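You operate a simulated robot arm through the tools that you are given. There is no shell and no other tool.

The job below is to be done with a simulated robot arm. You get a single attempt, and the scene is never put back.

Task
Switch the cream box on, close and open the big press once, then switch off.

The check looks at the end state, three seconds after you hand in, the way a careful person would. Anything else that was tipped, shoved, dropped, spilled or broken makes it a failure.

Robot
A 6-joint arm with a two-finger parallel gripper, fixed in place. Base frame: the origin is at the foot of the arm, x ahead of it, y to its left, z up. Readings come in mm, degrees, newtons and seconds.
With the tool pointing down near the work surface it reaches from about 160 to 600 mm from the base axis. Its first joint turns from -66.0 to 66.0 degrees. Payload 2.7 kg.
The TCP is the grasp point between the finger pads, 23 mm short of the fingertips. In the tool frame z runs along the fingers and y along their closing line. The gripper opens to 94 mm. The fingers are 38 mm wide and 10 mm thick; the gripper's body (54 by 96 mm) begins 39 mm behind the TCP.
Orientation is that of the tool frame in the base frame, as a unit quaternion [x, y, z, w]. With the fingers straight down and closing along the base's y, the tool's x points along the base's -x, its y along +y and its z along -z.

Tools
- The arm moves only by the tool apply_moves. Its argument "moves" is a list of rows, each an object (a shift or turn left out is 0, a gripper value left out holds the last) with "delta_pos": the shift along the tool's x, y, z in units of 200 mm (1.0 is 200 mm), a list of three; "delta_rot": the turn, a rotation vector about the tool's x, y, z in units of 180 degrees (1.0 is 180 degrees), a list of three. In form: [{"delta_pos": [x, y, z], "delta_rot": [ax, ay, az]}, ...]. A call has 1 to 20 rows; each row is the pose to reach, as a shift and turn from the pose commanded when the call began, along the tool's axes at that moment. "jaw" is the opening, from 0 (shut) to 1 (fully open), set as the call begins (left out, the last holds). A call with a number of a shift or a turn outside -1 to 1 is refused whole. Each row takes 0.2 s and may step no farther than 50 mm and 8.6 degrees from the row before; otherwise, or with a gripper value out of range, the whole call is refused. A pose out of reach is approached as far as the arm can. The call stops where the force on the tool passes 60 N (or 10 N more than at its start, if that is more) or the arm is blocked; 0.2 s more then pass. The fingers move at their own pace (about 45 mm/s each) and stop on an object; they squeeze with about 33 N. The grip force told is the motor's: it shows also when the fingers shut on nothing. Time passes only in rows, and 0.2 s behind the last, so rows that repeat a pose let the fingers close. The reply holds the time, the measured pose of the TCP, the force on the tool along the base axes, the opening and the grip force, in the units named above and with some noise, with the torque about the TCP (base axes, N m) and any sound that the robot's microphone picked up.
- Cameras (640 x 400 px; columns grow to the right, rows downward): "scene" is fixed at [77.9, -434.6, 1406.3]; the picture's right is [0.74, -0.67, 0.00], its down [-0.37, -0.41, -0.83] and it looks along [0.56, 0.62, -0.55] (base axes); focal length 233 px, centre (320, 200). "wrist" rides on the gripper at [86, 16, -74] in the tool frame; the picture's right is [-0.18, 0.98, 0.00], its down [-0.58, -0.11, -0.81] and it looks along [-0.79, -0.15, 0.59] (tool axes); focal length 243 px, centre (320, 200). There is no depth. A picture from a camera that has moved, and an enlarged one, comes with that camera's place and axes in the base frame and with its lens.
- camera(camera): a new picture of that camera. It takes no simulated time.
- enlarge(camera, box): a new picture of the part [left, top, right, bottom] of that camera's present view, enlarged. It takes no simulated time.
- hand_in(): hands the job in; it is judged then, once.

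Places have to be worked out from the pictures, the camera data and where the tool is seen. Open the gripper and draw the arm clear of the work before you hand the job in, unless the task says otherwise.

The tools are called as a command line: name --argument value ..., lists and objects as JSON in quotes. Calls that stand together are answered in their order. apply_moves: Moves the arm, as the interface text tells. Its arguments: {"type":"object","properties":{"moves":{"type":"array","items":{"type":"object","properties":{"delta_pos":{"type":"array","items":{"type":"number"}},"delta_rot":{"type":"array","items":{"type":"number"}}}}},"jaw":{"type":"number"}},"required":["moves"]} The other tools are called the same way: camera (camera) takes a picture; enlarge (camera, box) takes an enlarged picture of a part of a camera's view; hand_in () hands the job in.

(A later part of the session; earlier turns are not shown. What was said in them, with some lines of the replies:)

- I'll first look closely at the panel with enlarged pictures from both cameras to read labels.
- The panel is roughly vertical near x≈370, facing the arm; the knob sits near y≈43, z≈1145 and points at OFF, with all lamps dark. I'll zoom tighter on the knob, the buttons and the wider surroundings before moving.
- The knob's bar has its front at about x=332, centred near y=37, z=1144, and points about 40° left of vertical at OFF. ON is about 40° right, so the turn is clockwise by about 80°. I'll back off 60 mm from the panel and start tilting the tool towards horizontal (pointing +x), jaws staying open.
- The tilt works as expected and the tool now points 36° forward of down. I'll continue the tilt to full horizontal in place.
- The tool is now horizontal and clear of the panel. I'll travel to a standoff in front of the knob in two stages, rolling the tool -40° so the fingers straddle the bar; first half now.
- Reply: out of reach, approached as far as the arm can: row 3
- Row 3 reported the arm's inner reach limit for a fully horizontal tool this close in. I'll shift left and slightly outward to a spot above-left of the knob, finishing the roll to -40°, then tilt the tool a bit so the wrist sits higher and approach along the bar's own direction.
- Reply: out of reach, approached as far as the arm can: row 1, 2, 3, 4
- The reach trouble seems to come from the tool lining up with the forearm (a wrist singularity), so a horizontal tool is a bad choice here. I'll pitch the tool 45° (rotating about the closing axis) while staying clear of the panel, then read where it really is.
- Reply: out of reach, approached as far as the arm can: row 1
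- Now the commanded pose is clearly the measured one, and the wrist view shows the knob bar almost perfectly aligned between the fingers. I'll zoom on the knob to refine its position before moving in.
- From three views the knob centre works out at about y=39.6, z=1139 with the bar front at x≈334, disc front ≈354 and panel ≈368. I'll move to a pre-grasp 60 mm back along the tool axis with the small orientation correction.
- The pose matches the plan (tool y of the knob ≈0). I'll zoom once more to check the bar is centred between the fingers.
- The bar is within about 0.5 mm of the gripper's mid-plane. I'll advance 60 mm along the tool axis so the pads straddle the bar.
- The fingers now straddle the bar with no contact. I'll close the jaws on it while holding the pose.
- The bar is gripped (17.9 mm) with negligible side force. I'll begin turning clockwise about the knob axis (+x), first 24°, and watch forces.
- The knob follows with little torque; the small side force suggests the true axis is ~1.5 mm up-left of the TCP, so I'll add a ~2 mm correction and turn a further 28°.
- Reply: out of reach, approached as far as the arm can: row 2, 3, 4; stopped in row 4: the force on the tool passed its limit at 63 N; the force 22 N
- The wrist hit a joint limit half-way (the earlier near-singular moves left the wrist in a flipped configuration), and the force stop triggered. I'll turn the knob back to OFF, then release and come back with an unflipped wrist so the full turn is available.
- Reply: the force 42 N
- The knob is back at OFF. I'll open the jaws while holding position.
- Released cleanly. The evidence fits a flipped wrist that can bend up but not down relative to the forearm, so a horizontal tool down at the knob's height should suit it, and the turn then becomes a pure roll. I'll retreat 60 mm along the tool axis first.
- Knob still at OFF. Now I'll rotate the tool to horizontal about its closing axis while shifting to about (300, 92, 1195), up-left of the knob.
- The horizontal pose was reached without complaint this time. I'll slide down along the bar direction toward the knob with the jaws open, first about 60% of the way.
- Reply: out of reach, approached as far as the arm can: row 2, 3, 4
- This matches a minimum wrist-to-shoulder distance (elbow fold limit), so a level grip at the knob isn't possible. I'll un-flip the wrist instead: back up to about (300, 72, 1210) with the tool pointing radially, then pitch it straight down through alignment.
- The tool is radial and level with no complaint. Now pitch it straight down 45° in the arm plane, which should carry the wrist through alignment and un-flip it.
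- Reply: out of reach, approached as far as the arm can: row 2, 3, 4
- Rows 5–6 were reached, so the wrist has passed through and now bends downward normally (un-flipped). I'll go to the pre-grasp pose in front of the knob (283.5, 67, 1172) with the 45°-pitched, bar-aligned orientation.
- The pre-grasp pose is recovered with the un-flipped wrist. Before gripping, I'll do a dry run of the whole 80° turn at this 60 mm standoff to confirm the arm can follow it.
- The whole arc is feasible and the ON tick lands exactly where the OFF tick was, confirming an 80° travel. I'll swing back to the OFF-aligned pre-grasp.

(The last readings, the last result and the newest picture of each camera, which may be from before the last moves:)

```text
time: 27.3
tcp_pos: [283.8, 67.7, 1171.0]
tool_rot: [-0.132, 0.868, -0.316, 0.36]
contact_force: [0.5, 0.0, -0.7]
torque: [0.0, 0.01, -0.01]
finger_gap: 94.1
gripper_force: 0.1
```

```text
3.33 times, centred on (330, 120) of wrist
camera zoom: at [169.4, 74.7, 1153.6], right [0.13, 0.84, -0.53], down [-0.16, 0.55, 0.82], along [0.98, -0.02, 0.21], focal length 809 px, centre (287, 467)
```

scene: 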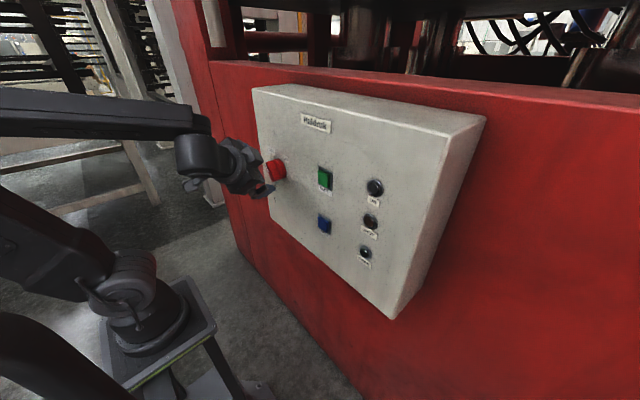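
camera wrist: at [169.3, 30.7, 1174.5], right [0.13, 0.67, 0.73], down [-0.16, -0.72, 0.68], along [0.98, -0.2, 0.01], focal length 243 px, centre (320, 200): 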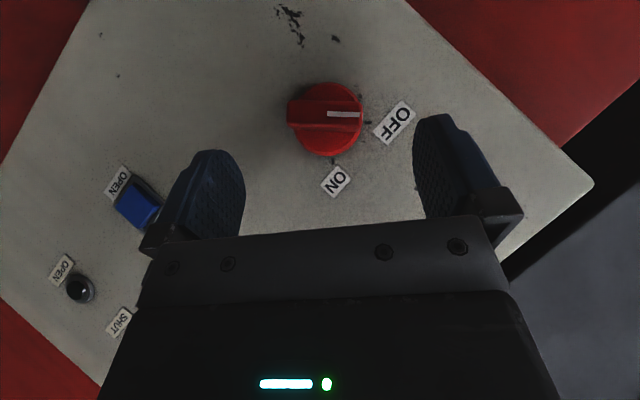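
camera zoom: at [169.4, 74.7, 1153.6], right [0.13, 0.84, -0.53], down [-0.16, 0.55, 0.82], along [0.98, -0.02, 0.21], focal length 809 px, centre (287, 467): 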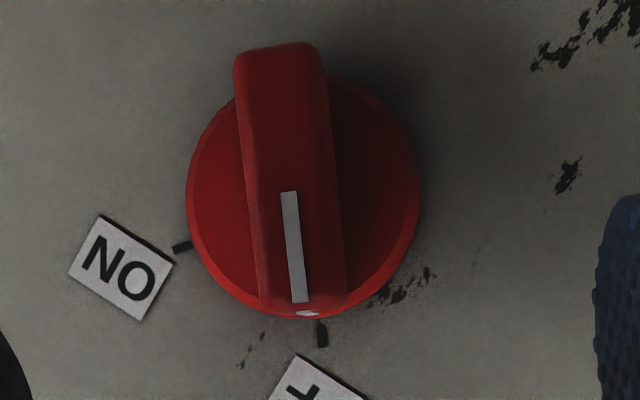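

Centred within ~1.5 mm and 2°; I'll correct that while advancing 60 mm to straddle the bar.

apply_moves --moves '[{"delta_pos": [0, -0.007, 0.08], "delta_rot": [-0.0059, 0, 0.0059]}, {"delta_pos": [0, -0.007, 0.16], "delta_rot": [-0.0059, 0, 0.0059]}, {"delta_pos": [0, -0.007, 0.23], "delta_rot": [-0.0059, 0, 0.0059]}, {"delta_pos": [0, -0.007, 0.3], "delta_rot": [-0.0059, 0, 0.0059]}, {"delta_pos": [0, -0.007, 0.3], "delta_rot": [-0.0059, 0, 0.0059]}]'

camera --camera "wrist"

```text
time: 28.5
tcp_pos: [325.3, 38.9, 1139.8]
tool_rot: [-0.127, 0.872, -0.304, 0.362]
contact_force: [0.0, -0.4, 0.5]
torque: [0.01, 0.0, -0.02]
finger_gap: 93.9
gripper_force: 0.1
```

```text
taken
camera wrist: at [211.1, 46.4, 1122.0], right [0.13, 0.85, -0.51], down [-0.16, 0.52, 0.84], along [0.98, -0.03, 0.2], focal length 243 px, centre (320, 200)
```

wrist: 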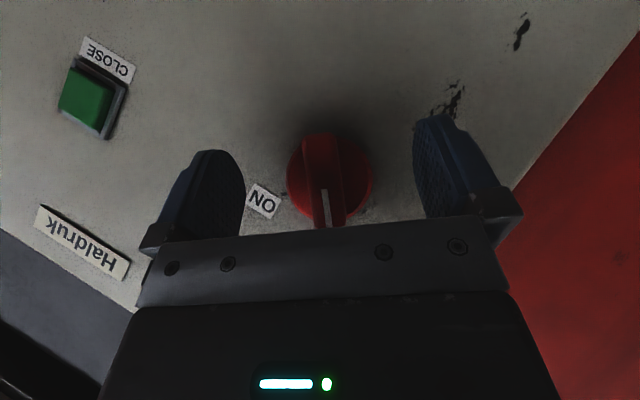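

The bar sits between the open fingers as in the first grip. Closing the jaws on it now.

apply_moves --moves '[{"delta_pos": [0, 0, 0]}, {"delta_pos": [0, 0, 0]}, {"delta_pos": [0, 0, 0]}, {"delta_pos": [0, 0, 0]}, {"delta_pos": [0, 0, 0]}, {"delta_pos": [0, 0, 0]}]' --jaw 0

```text
time: 29.9
tcp_pos: [327.6, 39.9, 1140.2]
tool_rot: [-0.127, 0.872, -0.304, 0.363]
contact_force: [-0.1, 3.0, -3.3]
torque: [-0.02, -0.42, 0.1]
finger_gap: 17.8
gripper_force: 45.2
```

Gripped at 17.8 mm with small forces. Turning clockwise about the knob axis, first 24°.

apply_moves --moves '[{"delta_rot": [-0.0314, 0, 0.0314]}, {"delta_rot": [-0.0628, 0, 0.0628]}, {"delta_rot": [-0.0943, 0, 0.0943]}]'

```text
time: 30.7
tcp_pos: [325.4, 40.4, 1139.4]
tool_rot: [-0.049, 0.916, -0.114, 0.38]
contact_force: [-9.6, 11.5, -4.7]
torque: [-0.07, -0.09, 0.03]
finger_gap: 18.0
gripper_force: 44.4
```

Turning smoothly with about 15 N side force. Another 28° with a 1 mm correction to the left.

apply_moves --moves '[{"delta_pos": [0, 0.003, 0], "delta_rot": [-0.0275, 0, 0.0275]}, {"delta_pos": [0, 0.005, 0], "delta_rot": [-0.055, 0, 0.055]}, {"delta_pos": [0, 0.006, 0], "delta_rot": [-0.0825, 0, 0.0825]}, {"delta_pos": [0, 0.007, 0], "delta_rot": [-0.11, 0, 0.11]}]'

camera --camera "scene"

```text
time: 31.7
tcp_pos: [325.7, 39.8, 1139.3]
tool_rot: [0.045, 0.917, 0.11, 0.38]
contact_force: [-7.7, 2.6, 2.4]
torque: [-0.01, 0.46, -0.31]
finger_gap: 17.9
gripper_force: 45.1
```

```text
taken
```

scene: 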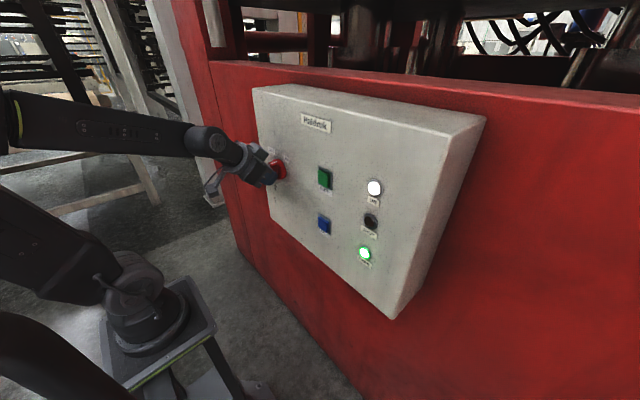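

The ON lamp is lit white and the OPEN lamp is green already. I'll finish the turn by about 25° so the knob rests fully at ON.

apply_moves --moves '[{"delta_rot": [-0.0255, 0, 0.0255]}, {"delta_rot": [-0.051, 0, 0.051]}, {"delta_rot": [-0.0766, 0, 0.0766]}, {"delta_rot": [-0.098, 0, 0.098]}, {"delta_rot": [-0.098, 0, 0.098]}]'

camera --camera "wrist"

```text
time: 32.9
tcp_pos: [327.1, 40.5, 1140.3]
tool_rot: [0.125, 0.872, 0.306, 0.362]
contact_force: [-5.0, -0.8, 6.1]
torque: [0.05, 0.92, 0.34]
finger_gap: 17.8
gripper_force: 45.0
```

```text
taken
camera wrist: at [211.4, 58.2, 1142.6], right [0.13, 0.69, 0.71], down [-0.16, -0.7, 0.7], along [0.98, -0.2, 0.02], focal length 243 px, centre (320, 200)
```

wrist: 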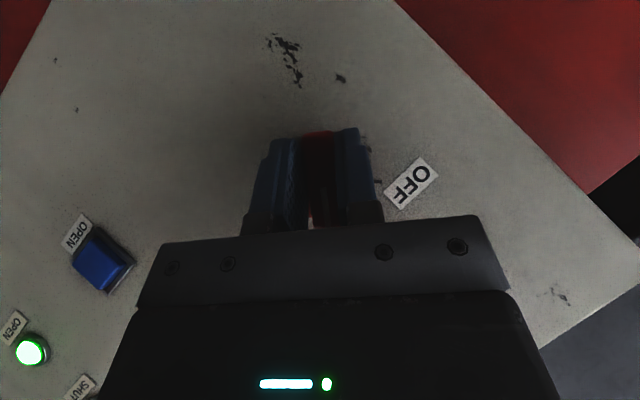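

The knob is at about -38.5°, i.e. at ON, with low torque. I'll release it by opening the jaws.

apply_moves --moves '[{"delta_pos": [0, 0, 0]}, {"delta_pos": [0, 0, 0]}, {"delta_pos": [0, 0, 0]}, {"delta_pos": [0, 0, 0]}, {"delta_pos": [0, 0, 0]}]' --jaw 1

camera --camera "wrist"

```text
time: 34.1
tcp_pos: [326.5, 40.5, 1139.3]
tool_rot: [0.125, 0.872, 0.305, 0.362]
contact_force: [0.3, -0.6, -0.7]
torque: [0.01, -0.01, 0.03]
finger_gap: 93.7
gripper_force: 0.1
```

```text
taken
camera wrist: at [211.4, 58.4, 1142.5], right [0.13, 0.69, 0.71], down [-0.16, -0.7, 0.7], along [0.98, -0.2, 0.02], focal length 243 px, centre (320, 200)
```

wrist: 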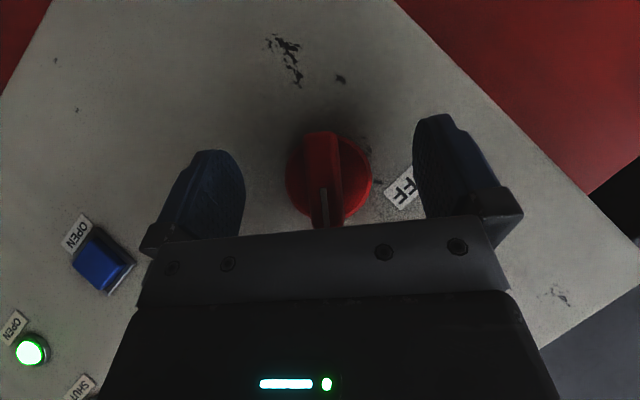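

Clean release, and the knob stays at ON. I'll retreat 80 mm along the tool axis and look at the panel.

apply_moves --moves '[{"delta_pos": [0, 0, -0.1]}, {"delta_pos": [0, 0, -0.2]}, {"delta_pos": [0, 0, -0.3]}, {"delta_pos": [0, 0, -0.4]}, {"delta_pos": [0, 0, -0.4]}]'

camera --camera "wrist"

enlarge --camera "scene" --box '[240, 130, 400, 280]'

```text
time: 35.3
tcp_pos: [270.1, 5.3, 1184.6]
tool_rot: [0.126, 0.872, 0.304, 0.361]
contact_force: [0.1, 0.2, 0.0]
torque: [0.01, -0.02, 0.01]
finger_gap: 94.0
gripper_force: 0.1
```

```text
taken
camera wrist: at [155.0, 22.9, 1187.3], right [0.13, 0.69, 0.71], down [-0.16, -0.7, 0.7], along [0.98, -0.2, 0.02], focal length 243 px, centre (320, 200)
```

wrist: 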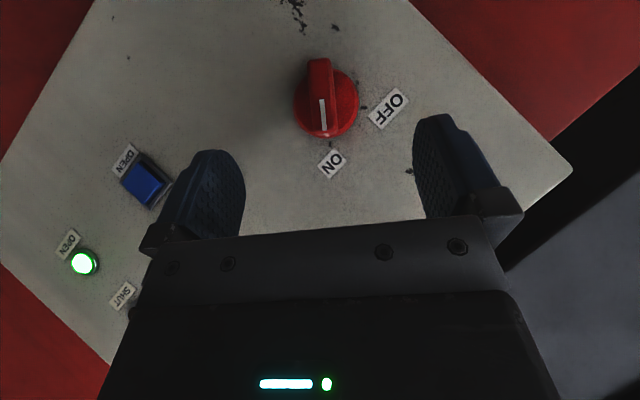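

```text
2.67 times, centred on (320, 205) of scene
camera zoom: at [77.8, -434.6, 1406.3], right [0.74, -0.67, 0.0], down [-0.37, -0.41, -0.83], along [0.56, 0.62, -0.55], focal length 620 px, centre (320, 187)
```

zoom: 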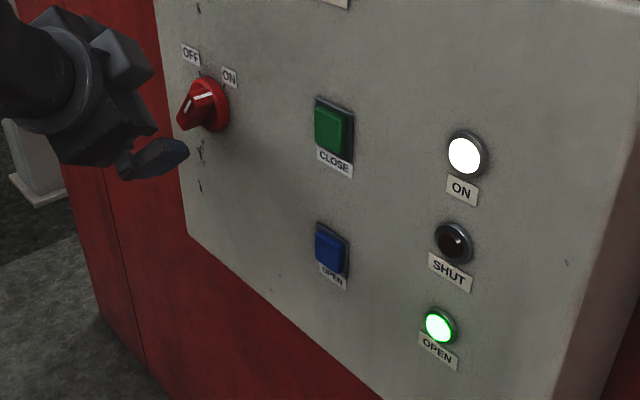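

ON (white) and OPEN (green) lamps are lit and the knob is at ON. Now I'll close the fingers and move to a standoff in front of the green CLOSE button at about (y=-130, z=1181), tool pitched 45° with zero roll.

apply_moves --moves '[{"delta_pos": [-0.0888, -0.107, -0.0282], "delta_rot": [0.0302, 0, -0.0302]}, {"delta_pos": [-0.1776, -0.214, -0.0564], "delta_rot": [0.0604, 0, -0.0604]}, {"delta_pos": [-0.2664, -0.321, -0.0846], "delta_rot": [0.0905, 0, -0.0907]}, {"delta_pos": [-0.3552, -0.428, -0.1128], "delta_rot": [0.1207, 0, -0.1209]}, {"delta_pos": [-0.444, -0.535, -0.141], "delta_rot": [0.1509, 0, -0.1511]}, {"delta_pos": [-0.444, -0.535, -0.141], "delta_rot": [0.1509, 0, -0.1511]}]' --jaw 0

camera --camera "wrist"

camera --camera "scene"

```text
time: 36.7
tcp_pos: [314.6, -130.1, 1181.8]
tool_rot: [-0.001, 0.924, 0.0, 0.383]
contact_force: [0.1, 0.5, 0.9]
torque: [-0.03, -0.03, 0.02]
finger_gap: 0.1
gripper_force: 32.9
```

```text
taken
camera wrist: at [198.6, -114.3, 1172.6], right [0.13, 0.98, 0.13], down [-0.16, -0.11, 0.98], along [0.98, -0.15, 0.14], focal length 243 px, centre (320, 200)
```

wrist: 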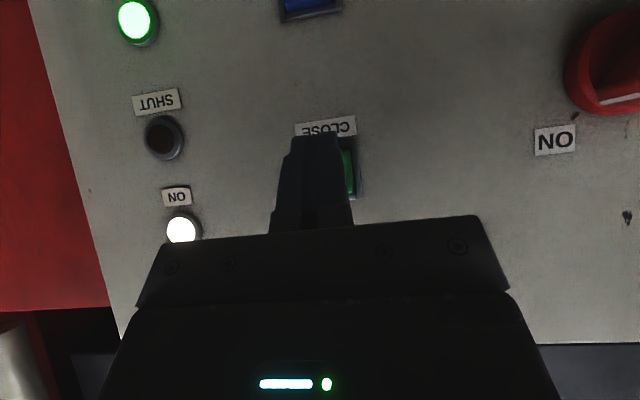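

```text
taken
```

scene: 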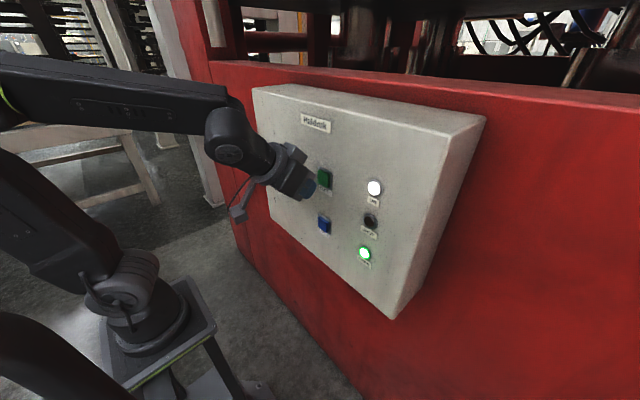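

The CLOSE label and bezel edge put the button centre at y≈-130, z≈1180, so the fingertips are lined up. I'll advance 18 mm toward the panel (+x), stopping just short of the button.

apply_moves --moves '[{"delta_pos": [-0.0318, 0, 0.0318]}, {"delta_pos": [-0.0636, 0, 0.0636]}, {"delta_pos": [-0.0636, 0, 0.0636]}]'

enlarge --camera "scene" --box '[270, 130, 400, 240]'

camera --camera "wrist"

```text
time: 37.5
tcp_pos: [332.0, -130.2, 1181.2]
tool_rot: [-0.001, 0.923, 0.002, 0.384]
contact_force: [-0.7, -0.7, -0.2]
torque: [-0.01, 0.0, 0.01]
finger_gap: 0.1
gripper_force: 32.8
```

```text
3.64 times, centred on (335, 185) of scene
camera zoom: at [77.8, -434.6, 1406.3], right [0.74, -0.67, 0.0], down [-0.37, -0.41, -0.83], along [0.56, 0.62, -0.55], focal length 846 px, centre (266, 254)
```

zoom: 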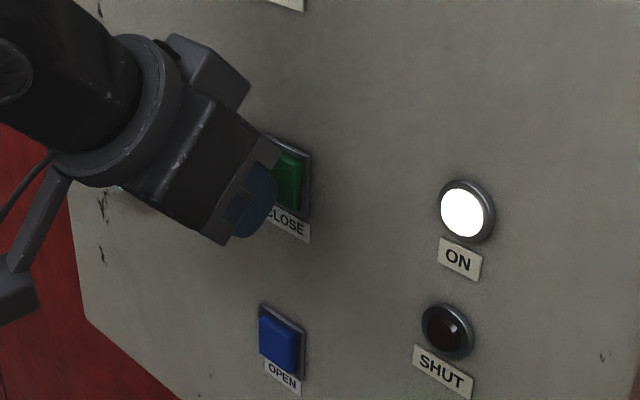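

```text
taken
camera wrist: at [216.8, -113.9, 1172.9], right [0.13, 0.98, 0.13], down [-0.16, -0.11, 0.98], along [0.98, -0.15, 0.14], focal length 243 px, centre (320, 200)
```

wrist: 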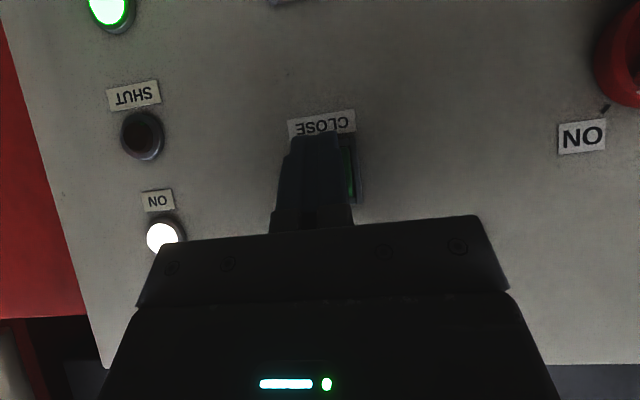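

The fingertip heads for the centre of the green button. I'll advance 6 mm more and check the force.

apply_moves --moves '[{"delta_pos": [-0.0106, 0, 0.0106]}, {"delta_pos": [-0.0212, 0, 0.0212]}]'

```text
time: 38.1
tcp_pos: [336.8, -129.2, 1181.2]
tool_rot: [-0.001, 0.924, 0.001, 0.383]
contact_force: [-13.4, -1.3, 1.0]
torque: [0.01, 0.05, 0.02]
finger_gap: 0.2
gripper_force: 32.9
heard: click
```

A click was heard at 13 N. I'll look at the lamps and press.

camera --camera "scene"

camera --camera "wrist"

```text
taken
```

scene: 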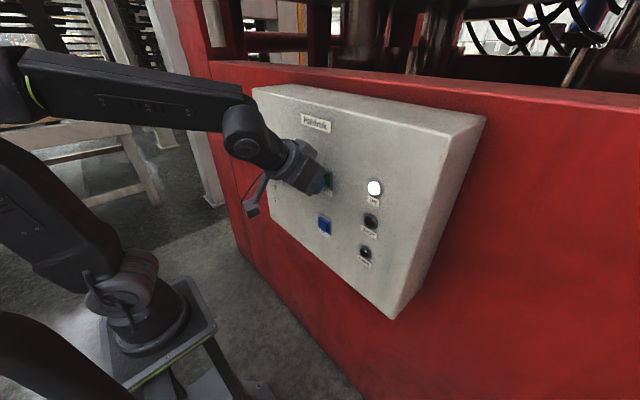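

```text
taken
camera wrist: at [221.6, -113.8, 1173.0], right [0.13, 0.98, 0.13], down [-0.16, -0.11, 0.98], along [0.98, -0.15, 0.14], focal length 243 px, centre (320, 200)
```

wrist: 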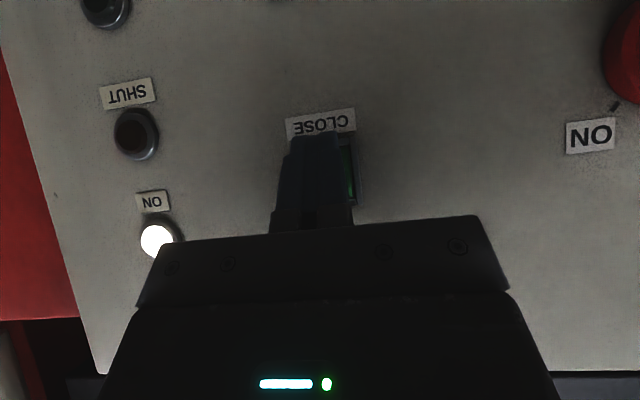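

The OPEN lamp went out and SHUT is not yet lit, so the press is moving. I'll keep holding the button and wait 3 s.

apply_moves --moves '[{"delta_pos": [0, 0, 0]}, {"delta_pos": [0, 0, 0]}, {"delta_pos": [0, 0, 0]}, {"delta_pos": [0, 0, 0]}, {"delta_pos": [0, 0, 0]}, {"delta_pos": [0, 0, 0]}, {"delta_pos": [0, 0, 0]}, {"delta_pos": [0, 0, 0]}, {"delta_pos": [0, 0, 0]}, {"delta_pos": [0, 0, 0]}, {"delta_pos": [0, 0, 0]}, {"delta_pos": [0, 0, 0]}, {"delta_pos": [0, 0, 0]}, {"delta_pos": [0, 0, 0]}, {"delta_pos": [0, 0, 0]}]'

camera --camera "scene"

```text
time: 41.3
tcp_pos: [337.1, -130.7, 1181.3]
tool_rot: [-0.002, 0.923, 0.002, 0.384]
contact_force: [-13.9, -1.3, -3.0]
torque: [-0.02, 0.1, 0.0]
finger_gap: 0.0
gripper_force: 33.1
```

```text
taken
```

scene: 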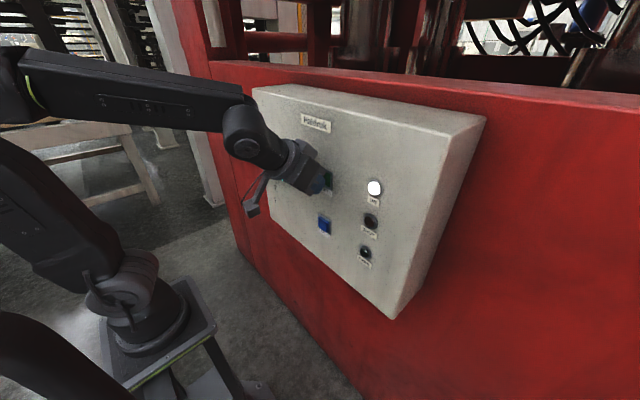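

The machinery at the top is visibly moving but SHUT isn't lit yet. I keep holding and wait another 4 s.

apply_moves --moves '[{"delta_pos": [0, 0, 0]}, {"delta_pos": [0, 0, 0]}, {"delta_pos": [0, 0, 0]}, {"delta_pos": [0, 0, 0]}, {"delta_pos": [0, 0, 0]}, {"delta_pos": [0, 0, 0]}, {"delta_pos": [0, 0, 0]}, {"delta_pos": [0, 0, 0]}, {"delta_pos": [0, 0, 0]}, {"delta_pos": [0, 0, 0]}, {"delta_pos": [0, 0, 0]}, {"delta_pos": [0, 0, 0]}, {"delta_pos": [0, 0, 0]}, {"delta_pos": [0, 0, 0]}, {"delta_pos": [0, 0, 0]}, {"delta_pos": [0, 0, 0]}, {"delta_pos": [0, 0, 0]}, {"delta_pos": [0, 0, 0]}, {"delta_pos": [0, 0, 0]}, {"delta_pos": [0, 0, 0]}]'

camera --camera "scene"

```text
time: 45.5
tcp_pos: [336.9, -130.5, 1181.1]
tool_rot: [-0.001, 0.923, 0.001, 0.384]
contact_force: [-15.0, 0.5, 0.3]
torque: [0.03, 0.05, 0.0]
finger_gap: 0.0
gripper_force: 32.9
```

```text
taken
```

scene: 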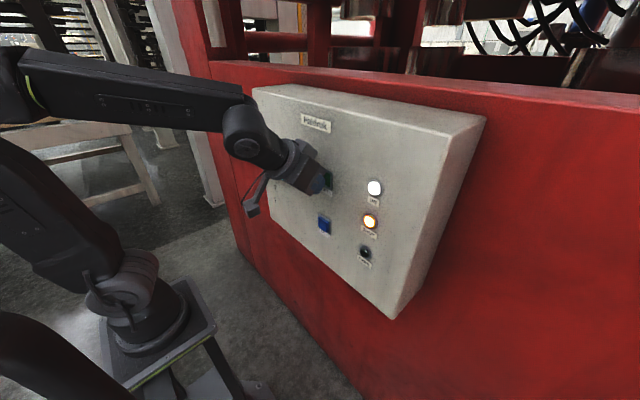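

SHUT is lit amber, so the press is closed. I'll draw the fingers back 30 mm off the green button and check that it stays shut.

apply_moves --moves '[{"delta_pos": [0.053, 0, -0.053]}, {"delta_pos": [0.106, 0, -0.106]}, {"delta_pos": [0.106, 0, -0.106]}]'

enlarge --camera "scene" --box '[270, 140, 420, 280]'

camera --camera "wrist"

```text
time: 46.3
tcp_pos: [307.8, -130.3, 1181.3]
tool_rot: [-0.001, 0.924, 0.001, 0.383]
contact_force: [0.4, -1.1, -0.1]
torque: [0.02, 0.0, -0.01]
finger_gap: 0.0
gripper_force: 32.7
```

```text
2.86 times, centred on (345, 210) of scene
camera zoom: at [77.8, -434.6, 1406.3], right [0.74, -0.67, 0.0], down [-0.37, -0.41, -0.83], along [0.56, 0.62, -0.55], focal length 665 px, centre (249, 171)
```

zoom: 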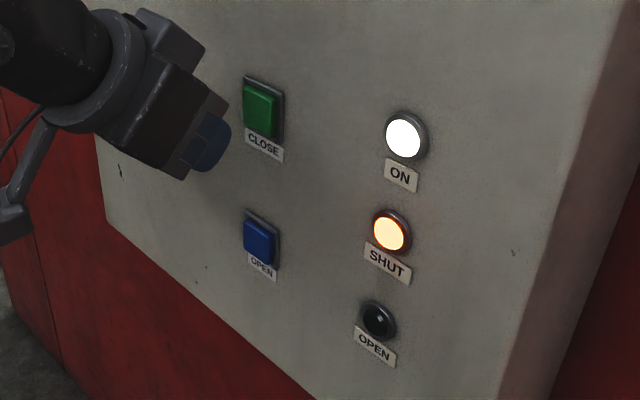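

```text
taken
camera wrist: at [192.2, -113.8, 1172.6], right [0.13, 0.98, 0.13], down [-0.16, -0.11, 0.98], along [0.98, -0.15, 0.14], focal length 243 px, centre (320, 200)
```

wrist: 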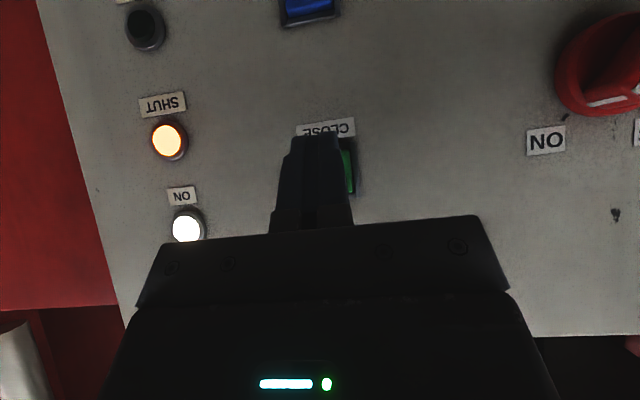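

It stays shut after release. Blue OPEN button works out at about (y=-130.5, z=1063), so I'll lower the fingers 115 mm at this standoff.

apply_moves --moves '[{"delta_pos": [0.1019, 0, 0.1019]}, {"delta_pos": [0.2039, 0, 0.2039]}, {"delta_pos": [0.3058, 0, 0.3058]}, {"delta_pos": [0.4077, 0, 0.4077]}, {"delta_pos": [0.4077, 0, 0.4077]}]'

enlarge --camera "scene" --box '[270, 140, 420, 280]'

camera --camera "wrist"

```text
time: 47.5
tcp_pos: [308.4, -130.0, 1066.5]
tool_rot: [-0.001, 0.924, 0.001, 0.383]
contact_force: [-0.1, -0.1, -0.4]
torque: [0.01, 0.04, -0.01]
finger_gap: 0.1
gripper_force: 33.0
```

```text
2.86 times, centred on (345, 210) of scene
camera zoom: at [77.9, -434.6, 1406.3], right [0.74, -0.67, 0.0], down [-0.37, -0.41, -0.83], along [0.56, 0.62, -0.55], focal length 665 px, centre (249, 171)
```

zoom: 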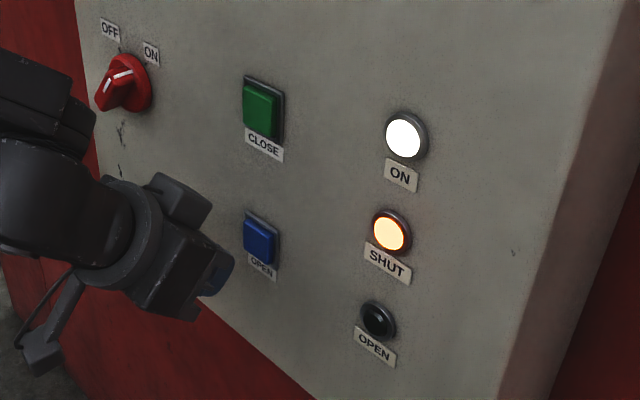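

```text
taken
camera wrist: at [193.1, -114.2, 1058.0], right [0.13, 0.98, 0.13], down [-0.16, -0.11, 0.98], along [0.98, -0.15, 0.14], focal length 243 px, centre (320, 200)
```

wrist: 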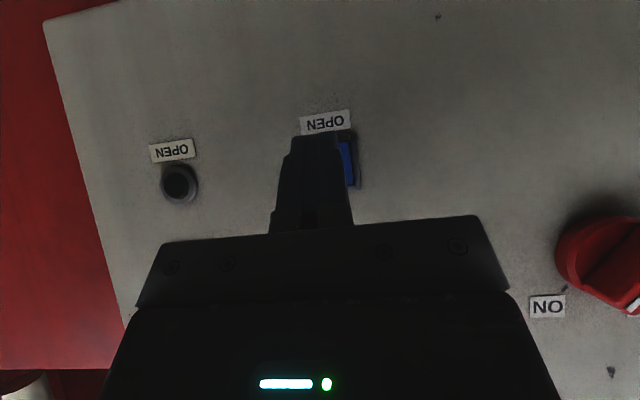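

The blue bezel spans about z=1037–1077, so its centre is nearer z=1058; I'll lower 5 mm and advance 18 mm to just short of it.

apply_moves --moves '[{"delta_pos": [0.0177, 0, 0.0177]}, {"delta_pos": [-0.0141, 0, 0.0495]}, {"delta_pos": [-0.0459, 0, 0.0813]}, {"delta_pos": [-0.0459, 0, 0.0813]}]'

enlarge --camera "scene" --box '[270, 170, 390, 270]'

camera --camera "wrist"

```text
time: 48.5
tcp_pos: [325.2, -130.8, 1062.1]
tool_rot: [0.0, 0.924, 0.0, 0.383]
contact_force: [-0.6, -0.9, -0.1]
torque: [0.02, 0.06, -0.03]
finger_gap: 0.0
gripper_force: 32.5
```

```text
4.00 times, centred on (330, 220) of scene
camera zoom: at [77.9, -434.6, 1406.3], right [0.74, -0.67, 0.0], down [-0.37, -0.41, -0.83], along [0.56, 0.62, -0.55], focal length 930 px, centre (280, 120)
```

zoom: 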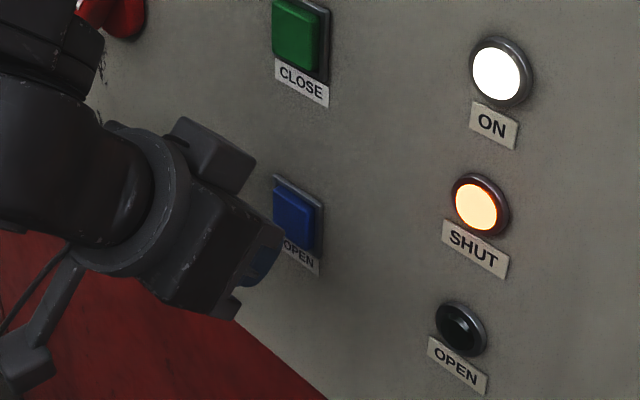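

```text
taken
camera wrist: at [210.6, -113.8, 1052.6], right [0.13, 0.98, 0.13], down [-0.16, -0.11, 0.98], along [0.98, -0.15, 0.14], focal length 243 px, centre (320, 200)
```

wrist: 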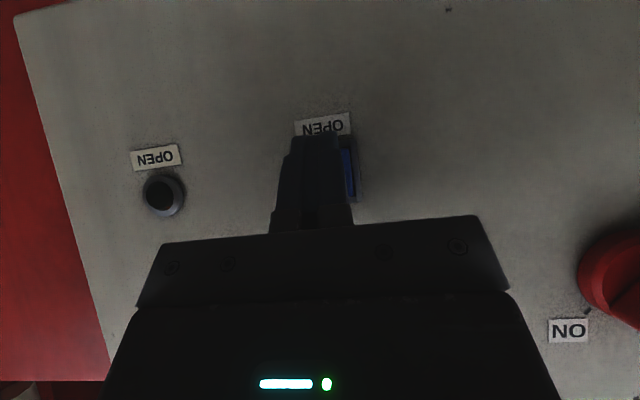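

The projected contact point falls on the blue button's centre. Advancing 8 mm.

apply_moves --moves '[{"delta_pos": [-0.0141, 0, 0.0141]}, {"delta_pos": [-0.0283, 0, 0.0283]}]'

```text
time: 49.1
tcp_pos: [333.3, -128.5, 1061.2]
tool_rot: [-0.001, 0.924, 0.001, 0.383]
contact_force: [-2.9, -0.9, -0.6]
torque: [0.04, 0.02, -0.03]
finger_gap: 0.1
gripper_force: 32.9
heard: click
```

A click was heard with light contact. Checking the lamps.

camera --camera "scene"

enlarge --camera "scene" --box '[270, 140, 420, 280]'

```text
taken
```

scene: 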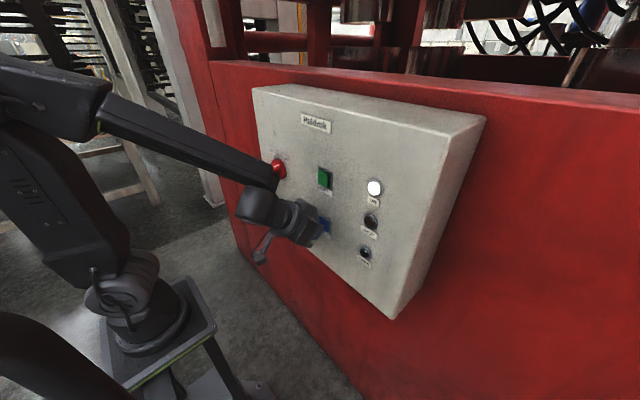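

```text
2.86 times, centred on (345, 210) of scene
camera zoom: at [77.8, -434.6, 1406.3], right [0.74, -0.67, 0.0], down [-0.37, -0.41, -0.83], along [0.56, 0.62, -0.55], focal length 665 px, centre (249, 171)
```

zoom: 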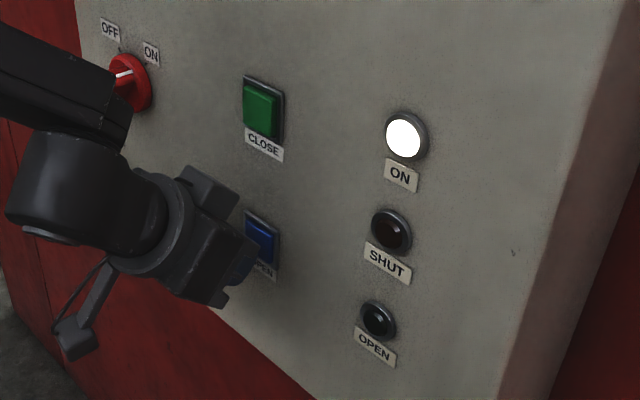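

SHUT went out, so the press is opening. I'll press 2 mm further to keep the button held and wait 4 s.

apply_moves --moves '[{"delta_pos": [-0.0071, 0, 0.0071]}, {"delta_pos": [-0.0071, 0, 0.0071]}, {"delta_pos": [-0.0071, 0, 0.0071]}, {"delta_pos": [-0.0071, 0, 0.0071]}, {"delta_pos": [-0.0071, 0, 0.0071]}, {"delta_pos": [-0.0071, 0, 0.0071]}, {"delta_pos": [-0.0071, 0, 0.0071]}, {"delta_pos": [-0.0071, 0, 0.0071]}, {"delta_pos": [-0.0071, 0, 0.0071]}, {"delta_pos": [-0.0071, 0, 0.0071]}, {"delta_pos": [-0.0071, 0, 0.0071]}, {"delta_pos": [-0.0071, 0, 0.0071]}, {"delta_pos": [-0.0071, 0, 0.0071]}, {"delta_pos": [-0.0071, 0, 0.0071]}, {"delta_pos": [-0.0071, 0, 0.0071]}, {"delta_pos": [-0.0071, 0, 0.0071]}, {"delta_pos": [-0.0071, 0, 0.0071]}, {"delta_pos": [-0.0071, 0, 0.0071]}, {"delta_pos": [-0.0071, 0, 0.0071]}, {"delta_pos": [-0.0071, 0, 0.0071]}]'

camera --camera "scene"

```text
time: 53.3
tcp_pos: [335.4, -129.6, 1061.2]
tool_rot: [-0.001, 0.924, 0.001, 0.383]
contact_force: [-5.9, 0.3, -0.6]
torque: [-0.02, -0.03, 0.02]
finger_gap: 0.1
gripper_force: 32.9
```

```text
taken
```

scene: 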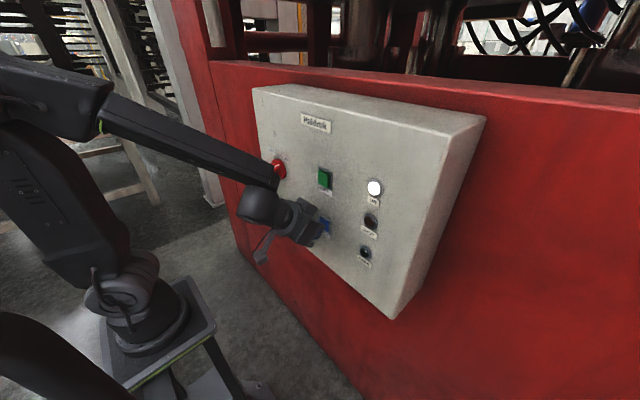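

The press is still travelling (neither SHUT nor OPEN lit). I keep holding for another 3 s.

apply_moves --moves '[{"delta_pos": [0, 0, 0]}, {"delta_pos": [0, 0, 0]}, {"delta_pos": [0, 0, 0]}, {"delta_pos": [0, 0, 0]}, {"delta_pos": [0, 0, 0]}, {"delta_pos": [0, 0, 0]}, {"delta_pos": [0, 0, 0]}, {"delta_pos": [0, 0, 0]}, {"delta_pos": [0, 0, 0]}, {"delta_pos": [0, 0, 0]}, {"delta_pos": [0, 0, 0]}, {"delta_pos": [0, 0, 0]}, {"delta_pos": [0, 0, 0]}, {"delta_pos": [0, 0, 0]}, {"delta_pos": [0, 0, 0]}]'

camera --camera "scene"

```text
time: 56.5
tcp_pos: [335.5, -129.6, 1060.2]
tool_rot: [-0.001, 0.924, 0.001, 0.383]
contact_force: [-6.8, 0.4, 1.1]
torque: [-0.03, 0.01, -0.02]
finger_gap: 0.0
gripper_force: 32.9
```

```text
taken
```

scene: 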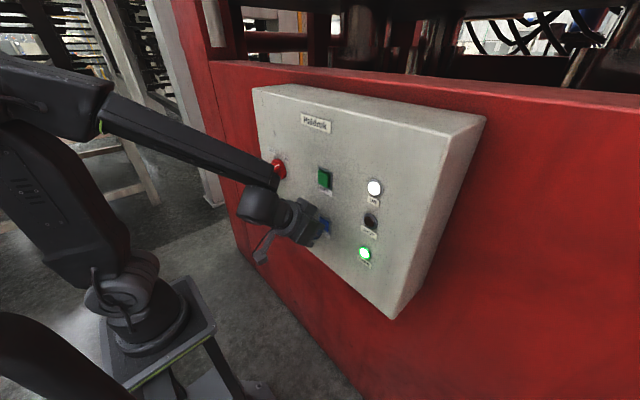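

The OPEN lamp is green: the press is open again. I'll draw back 30 mm off the blue button.

apply_moves --moves '[{"delta_pos": [0.053, 0, -0.053]}, {"delta_pos": [0.106, 0, -0.106]}, {"delta_pos": [0.106, 0, -0.106]}]'

enlarge --camera "scene" --box '[270, 140, 420, 280]'

```text
time: 57.3
tcp_pos: [305.5, -130.3, 1062.1]
tool_rot: [-0.001, 0.923, 0.001, 0.384]
contact_force: [0.3, 0.8, -0.4]
torque: [-0.02, 0.01, 0.04]
finger_gap: 0.2
gripper_force: 32.8
```

```text
2.86 times, centred on (345, 210) of scene
camera zoom: at [77.8, -434.6, 1406.3], right [0.74, -0.67, 0.0], down [-0.37, -0.41, -0.83], along [0.56, 0.62, -0.55], focal length 665 px, centre (249, 171)
```

zoom: 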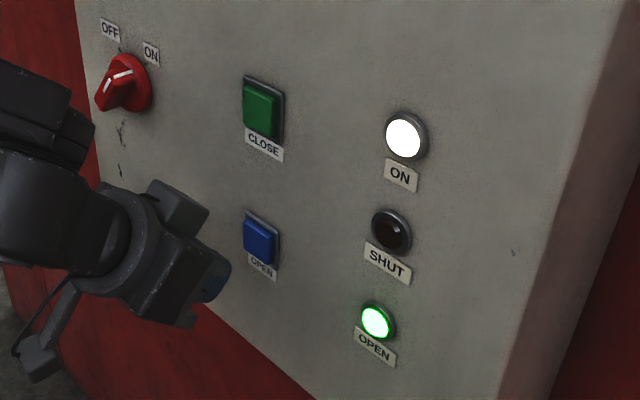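

OPEN stays lit with the button released. I'll raise 120 mm back up, clear of the panel.

apply_moves --moves '[{"delta_pos": [-0.1061, 0, -0.1061]}, {"delta_pos": [-0.2121, 0, -0.2121]}, {"delta_pos": [-0.3182, 0, -0.3182]}, {"delta_pos": [-0.4243, 0, -0.4243]}, {"delta_pos": [-0.4243, 0, -0.4243]}]'

```text
time: 58.5
tcp_pos: [304.6, -129.1, 1183.0]
tool_rot: [-0.001, 0.924, 0.001, 0.383]
contact_force: [-0.5, -0.3, 0.6]
torque: [-0.03, 0.0, -0.01]
finger_gap: 0.0
gripper_force: 33.0
```

Now I'll return to the knob's ON-aligned pre-grasp at about (270, 5, 1183.5), opening the jaws on the way.

apply_moves --moves '[{"delta_pos": [0.0241, 0.1343, -0.0248], "delta_rot": [-0.0302, 0, 0.0302]}, {"delta_pos": [0.0482, 0.2686, -0.0496], "delta_rot": [-0.0605, 0, 0.0605]}, {"delta_pos": [0.0723, 0.4029, -0.0744], "delta_rot": [-0.0907, 0, 0.0907]}, {"delta_pos": [0.0964, 0.5372, -0.0992], "delta_rot": [-0.121, 0, 0.121]}, {"delta_pos": [0.1205, 0.6715, -0.124], "delta_rot": [-0.1512, 0, 0.1512]}, {"delta_pos": [0.1205, 0.6715, -0.124], "delta_rot": [-0.1512, 0, 0.1512]}]' --jaw 1

camera --camera "wrist"

enlarge --camera "wrist" --box '[270, 40, 390, 160]'

```text
time: 59.9
tcp_pos: [269.3, 5.0, 1181.9]
tool_rot: [0.125, 0.871, 0.307, 0.361]
contact_force: [0.0, 0.3, -0.7]
torque: [0.0, 0.03, -0.02]
finger_gap: 93.9
gripper_force: 0.0
```

```text
taken
camera wrist: at [154.5, 22.4, 1185.0], right [0.13, 0.69, 0.72], down [-0.16, -0.7, 0.7], along [0.98, -0.2, 0.02], focal length 243 px, centre (320, 200)
```

wrist: 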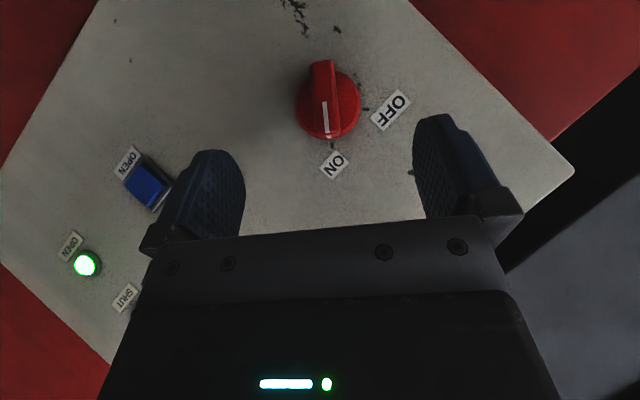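

```text
3.33 times, centred on (330, 100) of wrist
camera zoom: at [154.5, 22.4, 1185.0], right [0.13, 0.69, 0.72], down [-0.16, -0.7, 0.7], along [0.98, -0.2, 0.02], focal length 809 px, centre (287, 533)
```

zoom: 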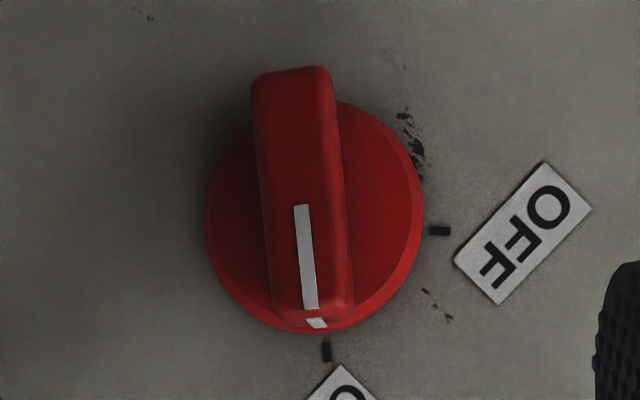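

The knob bar is within 0.7 mm of centre and the pose matches the earlier release pose. I'll advance 80 mm to straddle the bar again.

apply_moves --moves '[{"delta_pos": [-0.0065, 0.0037, 0.1]}, {"delta_pos": [-0.0065, 0.0037, 0.2]}, {"delta_pos": [-0.0065, 0.0037, 0.3]}, {"delta_pos": [-0.0065, 0.0037, 0.4]}, {"delta_pos": [-0.0065, 0.0037, 0.4]}]'

camera --camera "wrist"

```text
time: 61.1
tcp_pos: [328.7, 39.9, 1138.4]
tool_rot: [0.125, 0.872, 0.305, 0.361]
contact_force: [-0.2, 0.0, 0.4]
torque: [0.04, 0.05, -0.01]
finger_gap: 94.2
gripper_force: 0.1
```

```text
taken
camera wrist: at [213.0, 57.8, 1142.1], right [0.13, 0.69, 0.71], down [-0.16, -0.7, 0.7], along [0.98, -0.2, 0.02], focal length 243 px, centre (320, 200)
```

wrist: 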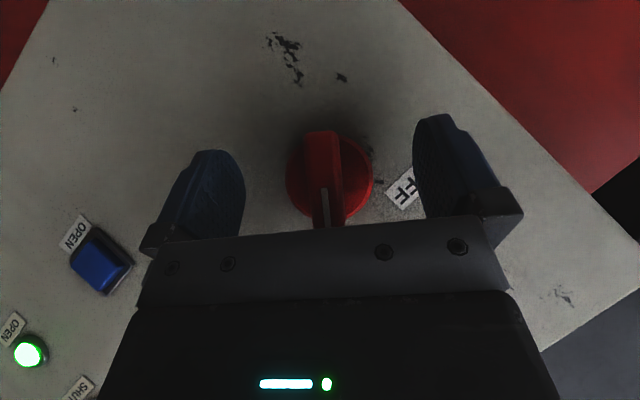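

In place and centred with no contact. Closing the jaws on the bar.

apply_moves --moves '[{"delta_pos": [0, 0, 0]}, {"delta_pos": [0, 0, 0]}, {"delta_pos": [0, 0, 0]}, {"delta_pos": [0, 0, 0]}, {"delta_pos": [0, 0, 0]}, {"delta_pos": [0, 0, 0]}]' --jaw 0

```text
time: 62.5
tcp_pos: [328.7, 40.2, 1138.8]
tool_rot: [0.124, 0.872, 0.306, 0.362]
contact_force: [1.3, 7.8, 4.4]
torque: [0.01, 0.09, 0.4]
finger_gap: 47.7
gripper_force: 44.4
```

The gap stopped at 47.7 mm – the fingertips went ~2 mm too deep and caught the knob's disc rim. I'll reopen, back out along -x by 4 mm, and grip again.

apply_moves --moves '[{"delta_pos": [0, 0, 0]}, {"delta_pos": [0, 0, 0]}, {"delta_pos": [0, 0, 0]}, {"delta_pos": [0.0141, 0, -0.0141]}, {"delta_pos": [0.0141, 0, -0.0141]}]' --jaw 1

camera --camera "wrist"

enlarge --camera "scene" --box '[230, 130, 330, 210]'

```text
time: 63.7
tcp_pos: [324.3, 39.8, 1138.4]
tool_rot: [0.125, 0.872, 0.306, 0.361]
contact_force: [0.4, -0.2, 0.5]
torque: [0.0, 0.01, 0.0]
finger_gap: 93.8
gripper_force: 0.1
```

```text
taken
camera wrist: at [208.8, 57.7, 1141.9], right [0.13, 0.69, 0.71], down [-0.16, -0.7, 0.7], along [0.98, -0.2, 0.02], focal length 243 px, centre (320, 200)
```

wrist: 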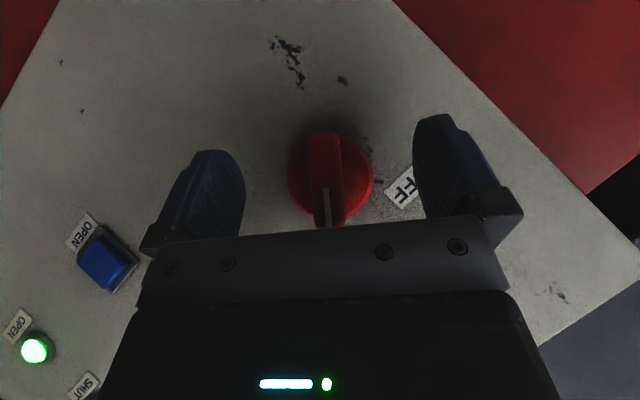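

```text
5.00 times, centred on (280, 170) of scene
camera zoom: at [77.8, -434.6, 1406.3], right [0.74, -0.67, 0.0], down [-0.37, -0.41, -0.83], along [0.56, 0.62, -0.55], focal length 1163 px, centre (520, 350)
```

zoom: 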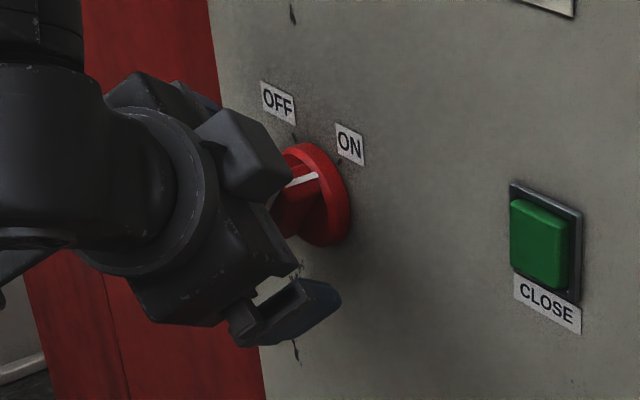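

Now at x=324.3, still centred with the knob at ON. Closing again.

apply_moves --moves '[{"delta_pos": [0, 0, 0]}, {"delta_pos": [0, 0, 0]}, {"delta_pos": [0, 0, 0]}, {"delta_pos": [0, 0, 0]}, {"delta_pos": [0, 0, 0]}, {"delta_pos": [0, 0, 0]}]' --jaw 0

```text
time: 65.1
tcp_pos: [323.5, 39.8, 1137.7]
tool_rot: [0.125, 0.872, 0.306, 0.362]
contact_force: [-0.1, 7.6, 6.2]
torque: [0.02, 0.43, 0.07]
finger_gap: 18.1
gripper_force: 44.9
```

Gripped at 18.1 mm on the bar. Turning counter-clockwise toward OFF, first 24°.

apply_moves --moves '[{"delta_rot": [0.0314, 0, -0.0314]}, {"delta_rot": [0.0628, 0, -0.0628]}, {"delta_rot": [0.0943, 0, -0.0943]}]'

```text
time: 65.9
tcp_pos: [324.8, 40.0, 1139.3]
tool_rot: [0.047, 0.916, 0.118, 0.381]
contact_force: [5.8, 2.6, 11.4]
torque: [0.01, 0.55, 0.17]
finger_gap: 18.1
gripper_force: 44.5
```

Smooth so far; a slight upward force suggests adding 1 mm up. Another 28°.

apply_moves --moves '[{"delta_pos": [-0.002, 0.001, -0.002], "delta_rot": [0.0275, 0, -0.0275]}, {"delta_pos": [-0.0035, 0.0013, -0.0034], "delta_rot": [0.055, 0, -0.055]}, {"delta_pos": [-0.0035, 0.0013, -0.0034], "delta_rot": [0.0825, 0, -0.0825]}, {"delta_pos": [-0.0035, 0.0013, -0.0034], "delta_rot": [0.11, 0, -0.11]}]'

camera --camera "scene"

```text
time: 66.9
tcp_pos: [324.1, 40.4, 1139.7]
tool_rot: [-0.046, 0.917, -0.109, 0.38]
contact_force: [11.2, 3.0, 4.8]
torque: [0.0, 0.75, -0.22]
finger_gap: 17.9
gripper_force: 45.2
```

```text
taken
```

scene: 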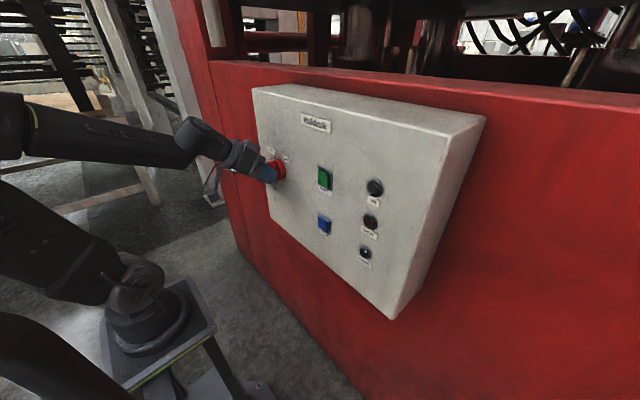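

All lamps are out. I'll complete the last ~26° so the knob rests fully at OFF.

apply_moves --moves '[{"delta_rot": [0.0255, 0, -0.0255]}, {"delta_rot": [0.051, 0, -0.051]}, {"delta_rot": [0.0766, 0, -0.0766]}, {"delta_rot": [0.1, 0, -0.1]}, {"delta_rot": [0.1, 0, -0.1]}]'

camera --camera "wrist"

```text
time: 68.1
tcp_pos: [323.2, 40.6, 1140.1]
tool_rot: [-0.13, 0.87, -0.308, 0.362]
contact_force: [13.7, 2.2, -0.8]
torque: [-0.03, -0.34, 0.21]
finger_gap: 17.7
gripper_force: 44.9
```

```text
taken
camera wrist: at [209.1, 47.1, 1122.7], right [0.13, 0.85, -0.52], down [-0.16, 0.53, 0.83], along [0.98, -0.02, 0.2], focal length 243 px, centre (320, 200)
```

wrist: 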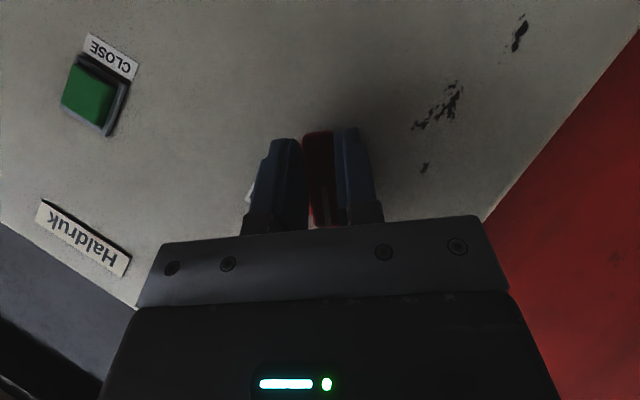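

The knob is back at about 39° (OFF). Opening the jaws to release it.

apply_moves --moves '[{"delta_pos": [0, 0, 0]}, {"delta_pos": [0, 0, 0]}, {"delta_pos": [0, 0, 0]}, {"delta_pos": [0, 0, 0]}, {"delta_pos": [0, 0, 0]}]' --jaw 1

```text
time: 69.3
tcp_pos: [323.7, 40.3, 1140.5]
tool_rot: [-0.128, 0.871, -0.308, 0.361]
contact_force: [1.6, 0.8, 0.1]
torque: [-0.01, -0.02, -0.01]
finger_gap: 93.8
gripper_force: 0.0
```

Released with no residual force. I'll retreat 100 mm along the tool axis and check the final state.

apply_moves --moves '[{"delta_pos": [0, 0, -0.1]}, {"delta_pos": [0, 0, -0.2]}, {"delta_pos": [0, 0, -0.3]}, {"delta_pos": [0, 0, -0.4]}, {"delta_pos": [0, 0, -0.4]}]'

camera --camera "wrist"

enlarge --camera "scene" --box '[240, 130, 400, 280]'

camera --camera "scene"

```text
time: 70.5
tcp_pos: [267.6, 74.9, 1184.4]
tool_rot: [-0.128, 0.871, -0.308, 0.362]
contact_force: [0.0, 0.6, 0.6]
torque: [0.03, -0.03, 0.0]
finger_gap: 93.9
gripper_force: 0.1
```

```text
taken
camera wrist: at [152.6, 82.3, 1167.6], right [0.13, 0.85, -0.52], down [-0.16, 0.53, 0.83], along [0.98, -0.02, 0.2], focal length 243 px, centre (320, 200)
```

wrist: 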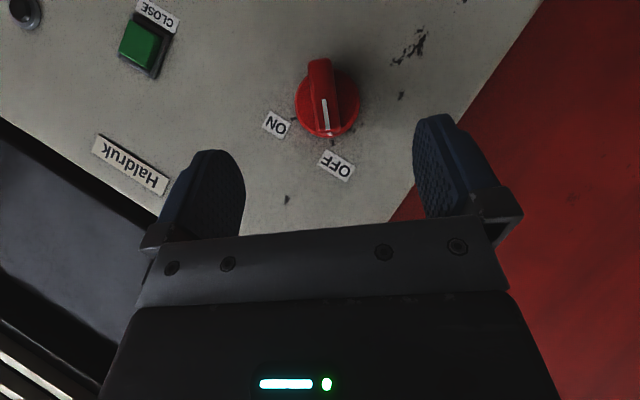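

```text
2.67 times, centred on (320, 205) of scene
camera zoom: at [77.8, -434.6, 1406.3], right [0.74, -0.67, 0.0], down [-0.37, -0.41, -0.83], along [0.56, 0.62, -0.55], focal length 620 px, centre (320, 187)
```

zoom: 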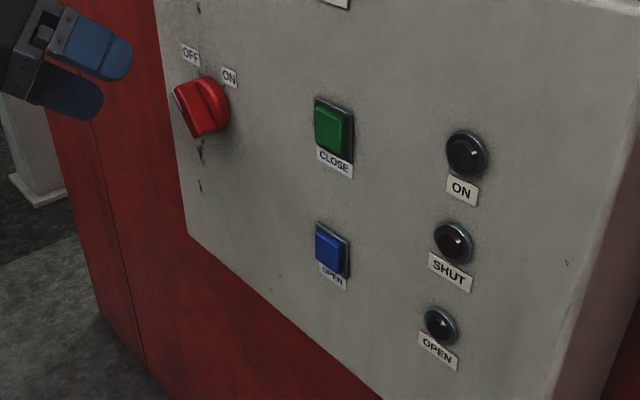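

```text
taken
```

scene: 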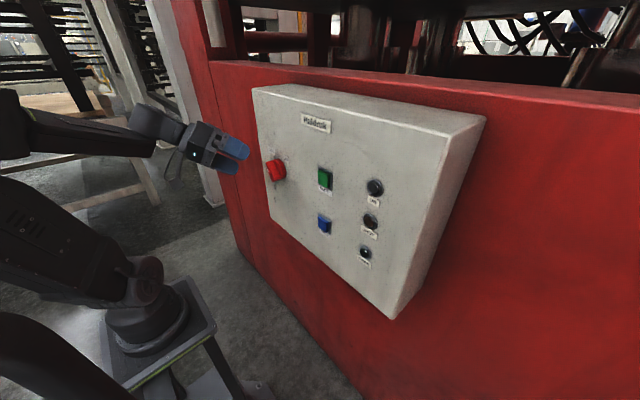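

Everything matches the end goal: knob at OFF, all lamps dark, press open, and nothing disturbed. I'll lift the arm another 60 mm to be well clear.

apply_moves --moves '[{"delta_pos": [-0.083, -0.0945, -0.0825]}, {"delta_pos": [-0.166, -0.189, -0.165]}, {"delta_pos": [-0.166, -0.189, -0.165]}]'

camera --camera "scene"

```text
time: 71.3
tcp_pos: [267.7, 75.8, 1244.2]
tool_rot: [-0.129, 0.871, -0.306, 0.362]
contact_force: [0.1, -0.4, -0.2]
torque: [0.01, 0.01, 0.0]
finger_gap: 93.7
gripper_force: 0.0
```

```text
taken
```

scene: 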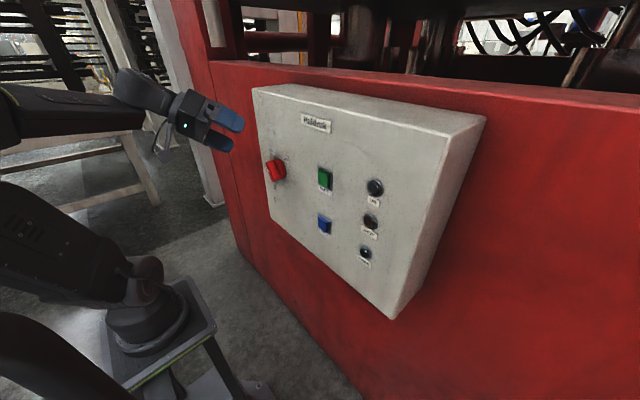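

The arm is clear with the gripper open, the box is switched off, and the press has been cycled once and is open. Handing in.

hand_in

```text
The job is handed in.
```

I switched the cream box on, closed and opened the press once, switched the box off again, and handed the job in. I haven't seen the result of the check.

- **Switching on:** the white ON lamp came on, along with the green OPEN lamp.
- **Closing:** I held the CLOSE button until the amber SHUT lamp lit.
- **Opening:** I held the OPEN button until the green OPEN lamp lit again.
- **Switching off:** I turned the knob back to OFF and all the lamps went dark.

Two things went wrong along the way:
- **First knob turn:** the arm reached a limit part-way and stopped on force (63 N). I turned the knob back to OFF, repositioned and turned it again. The box stayed off the whole time.
- **Gripping the knob to switch off:** the fingers briefly caught the knob's rim. I opened them, backed off a little and gripped it properly.

In the last picture the gripper is open and clear of the panel, the knob is at OFF, and nothing else appears to have moved.
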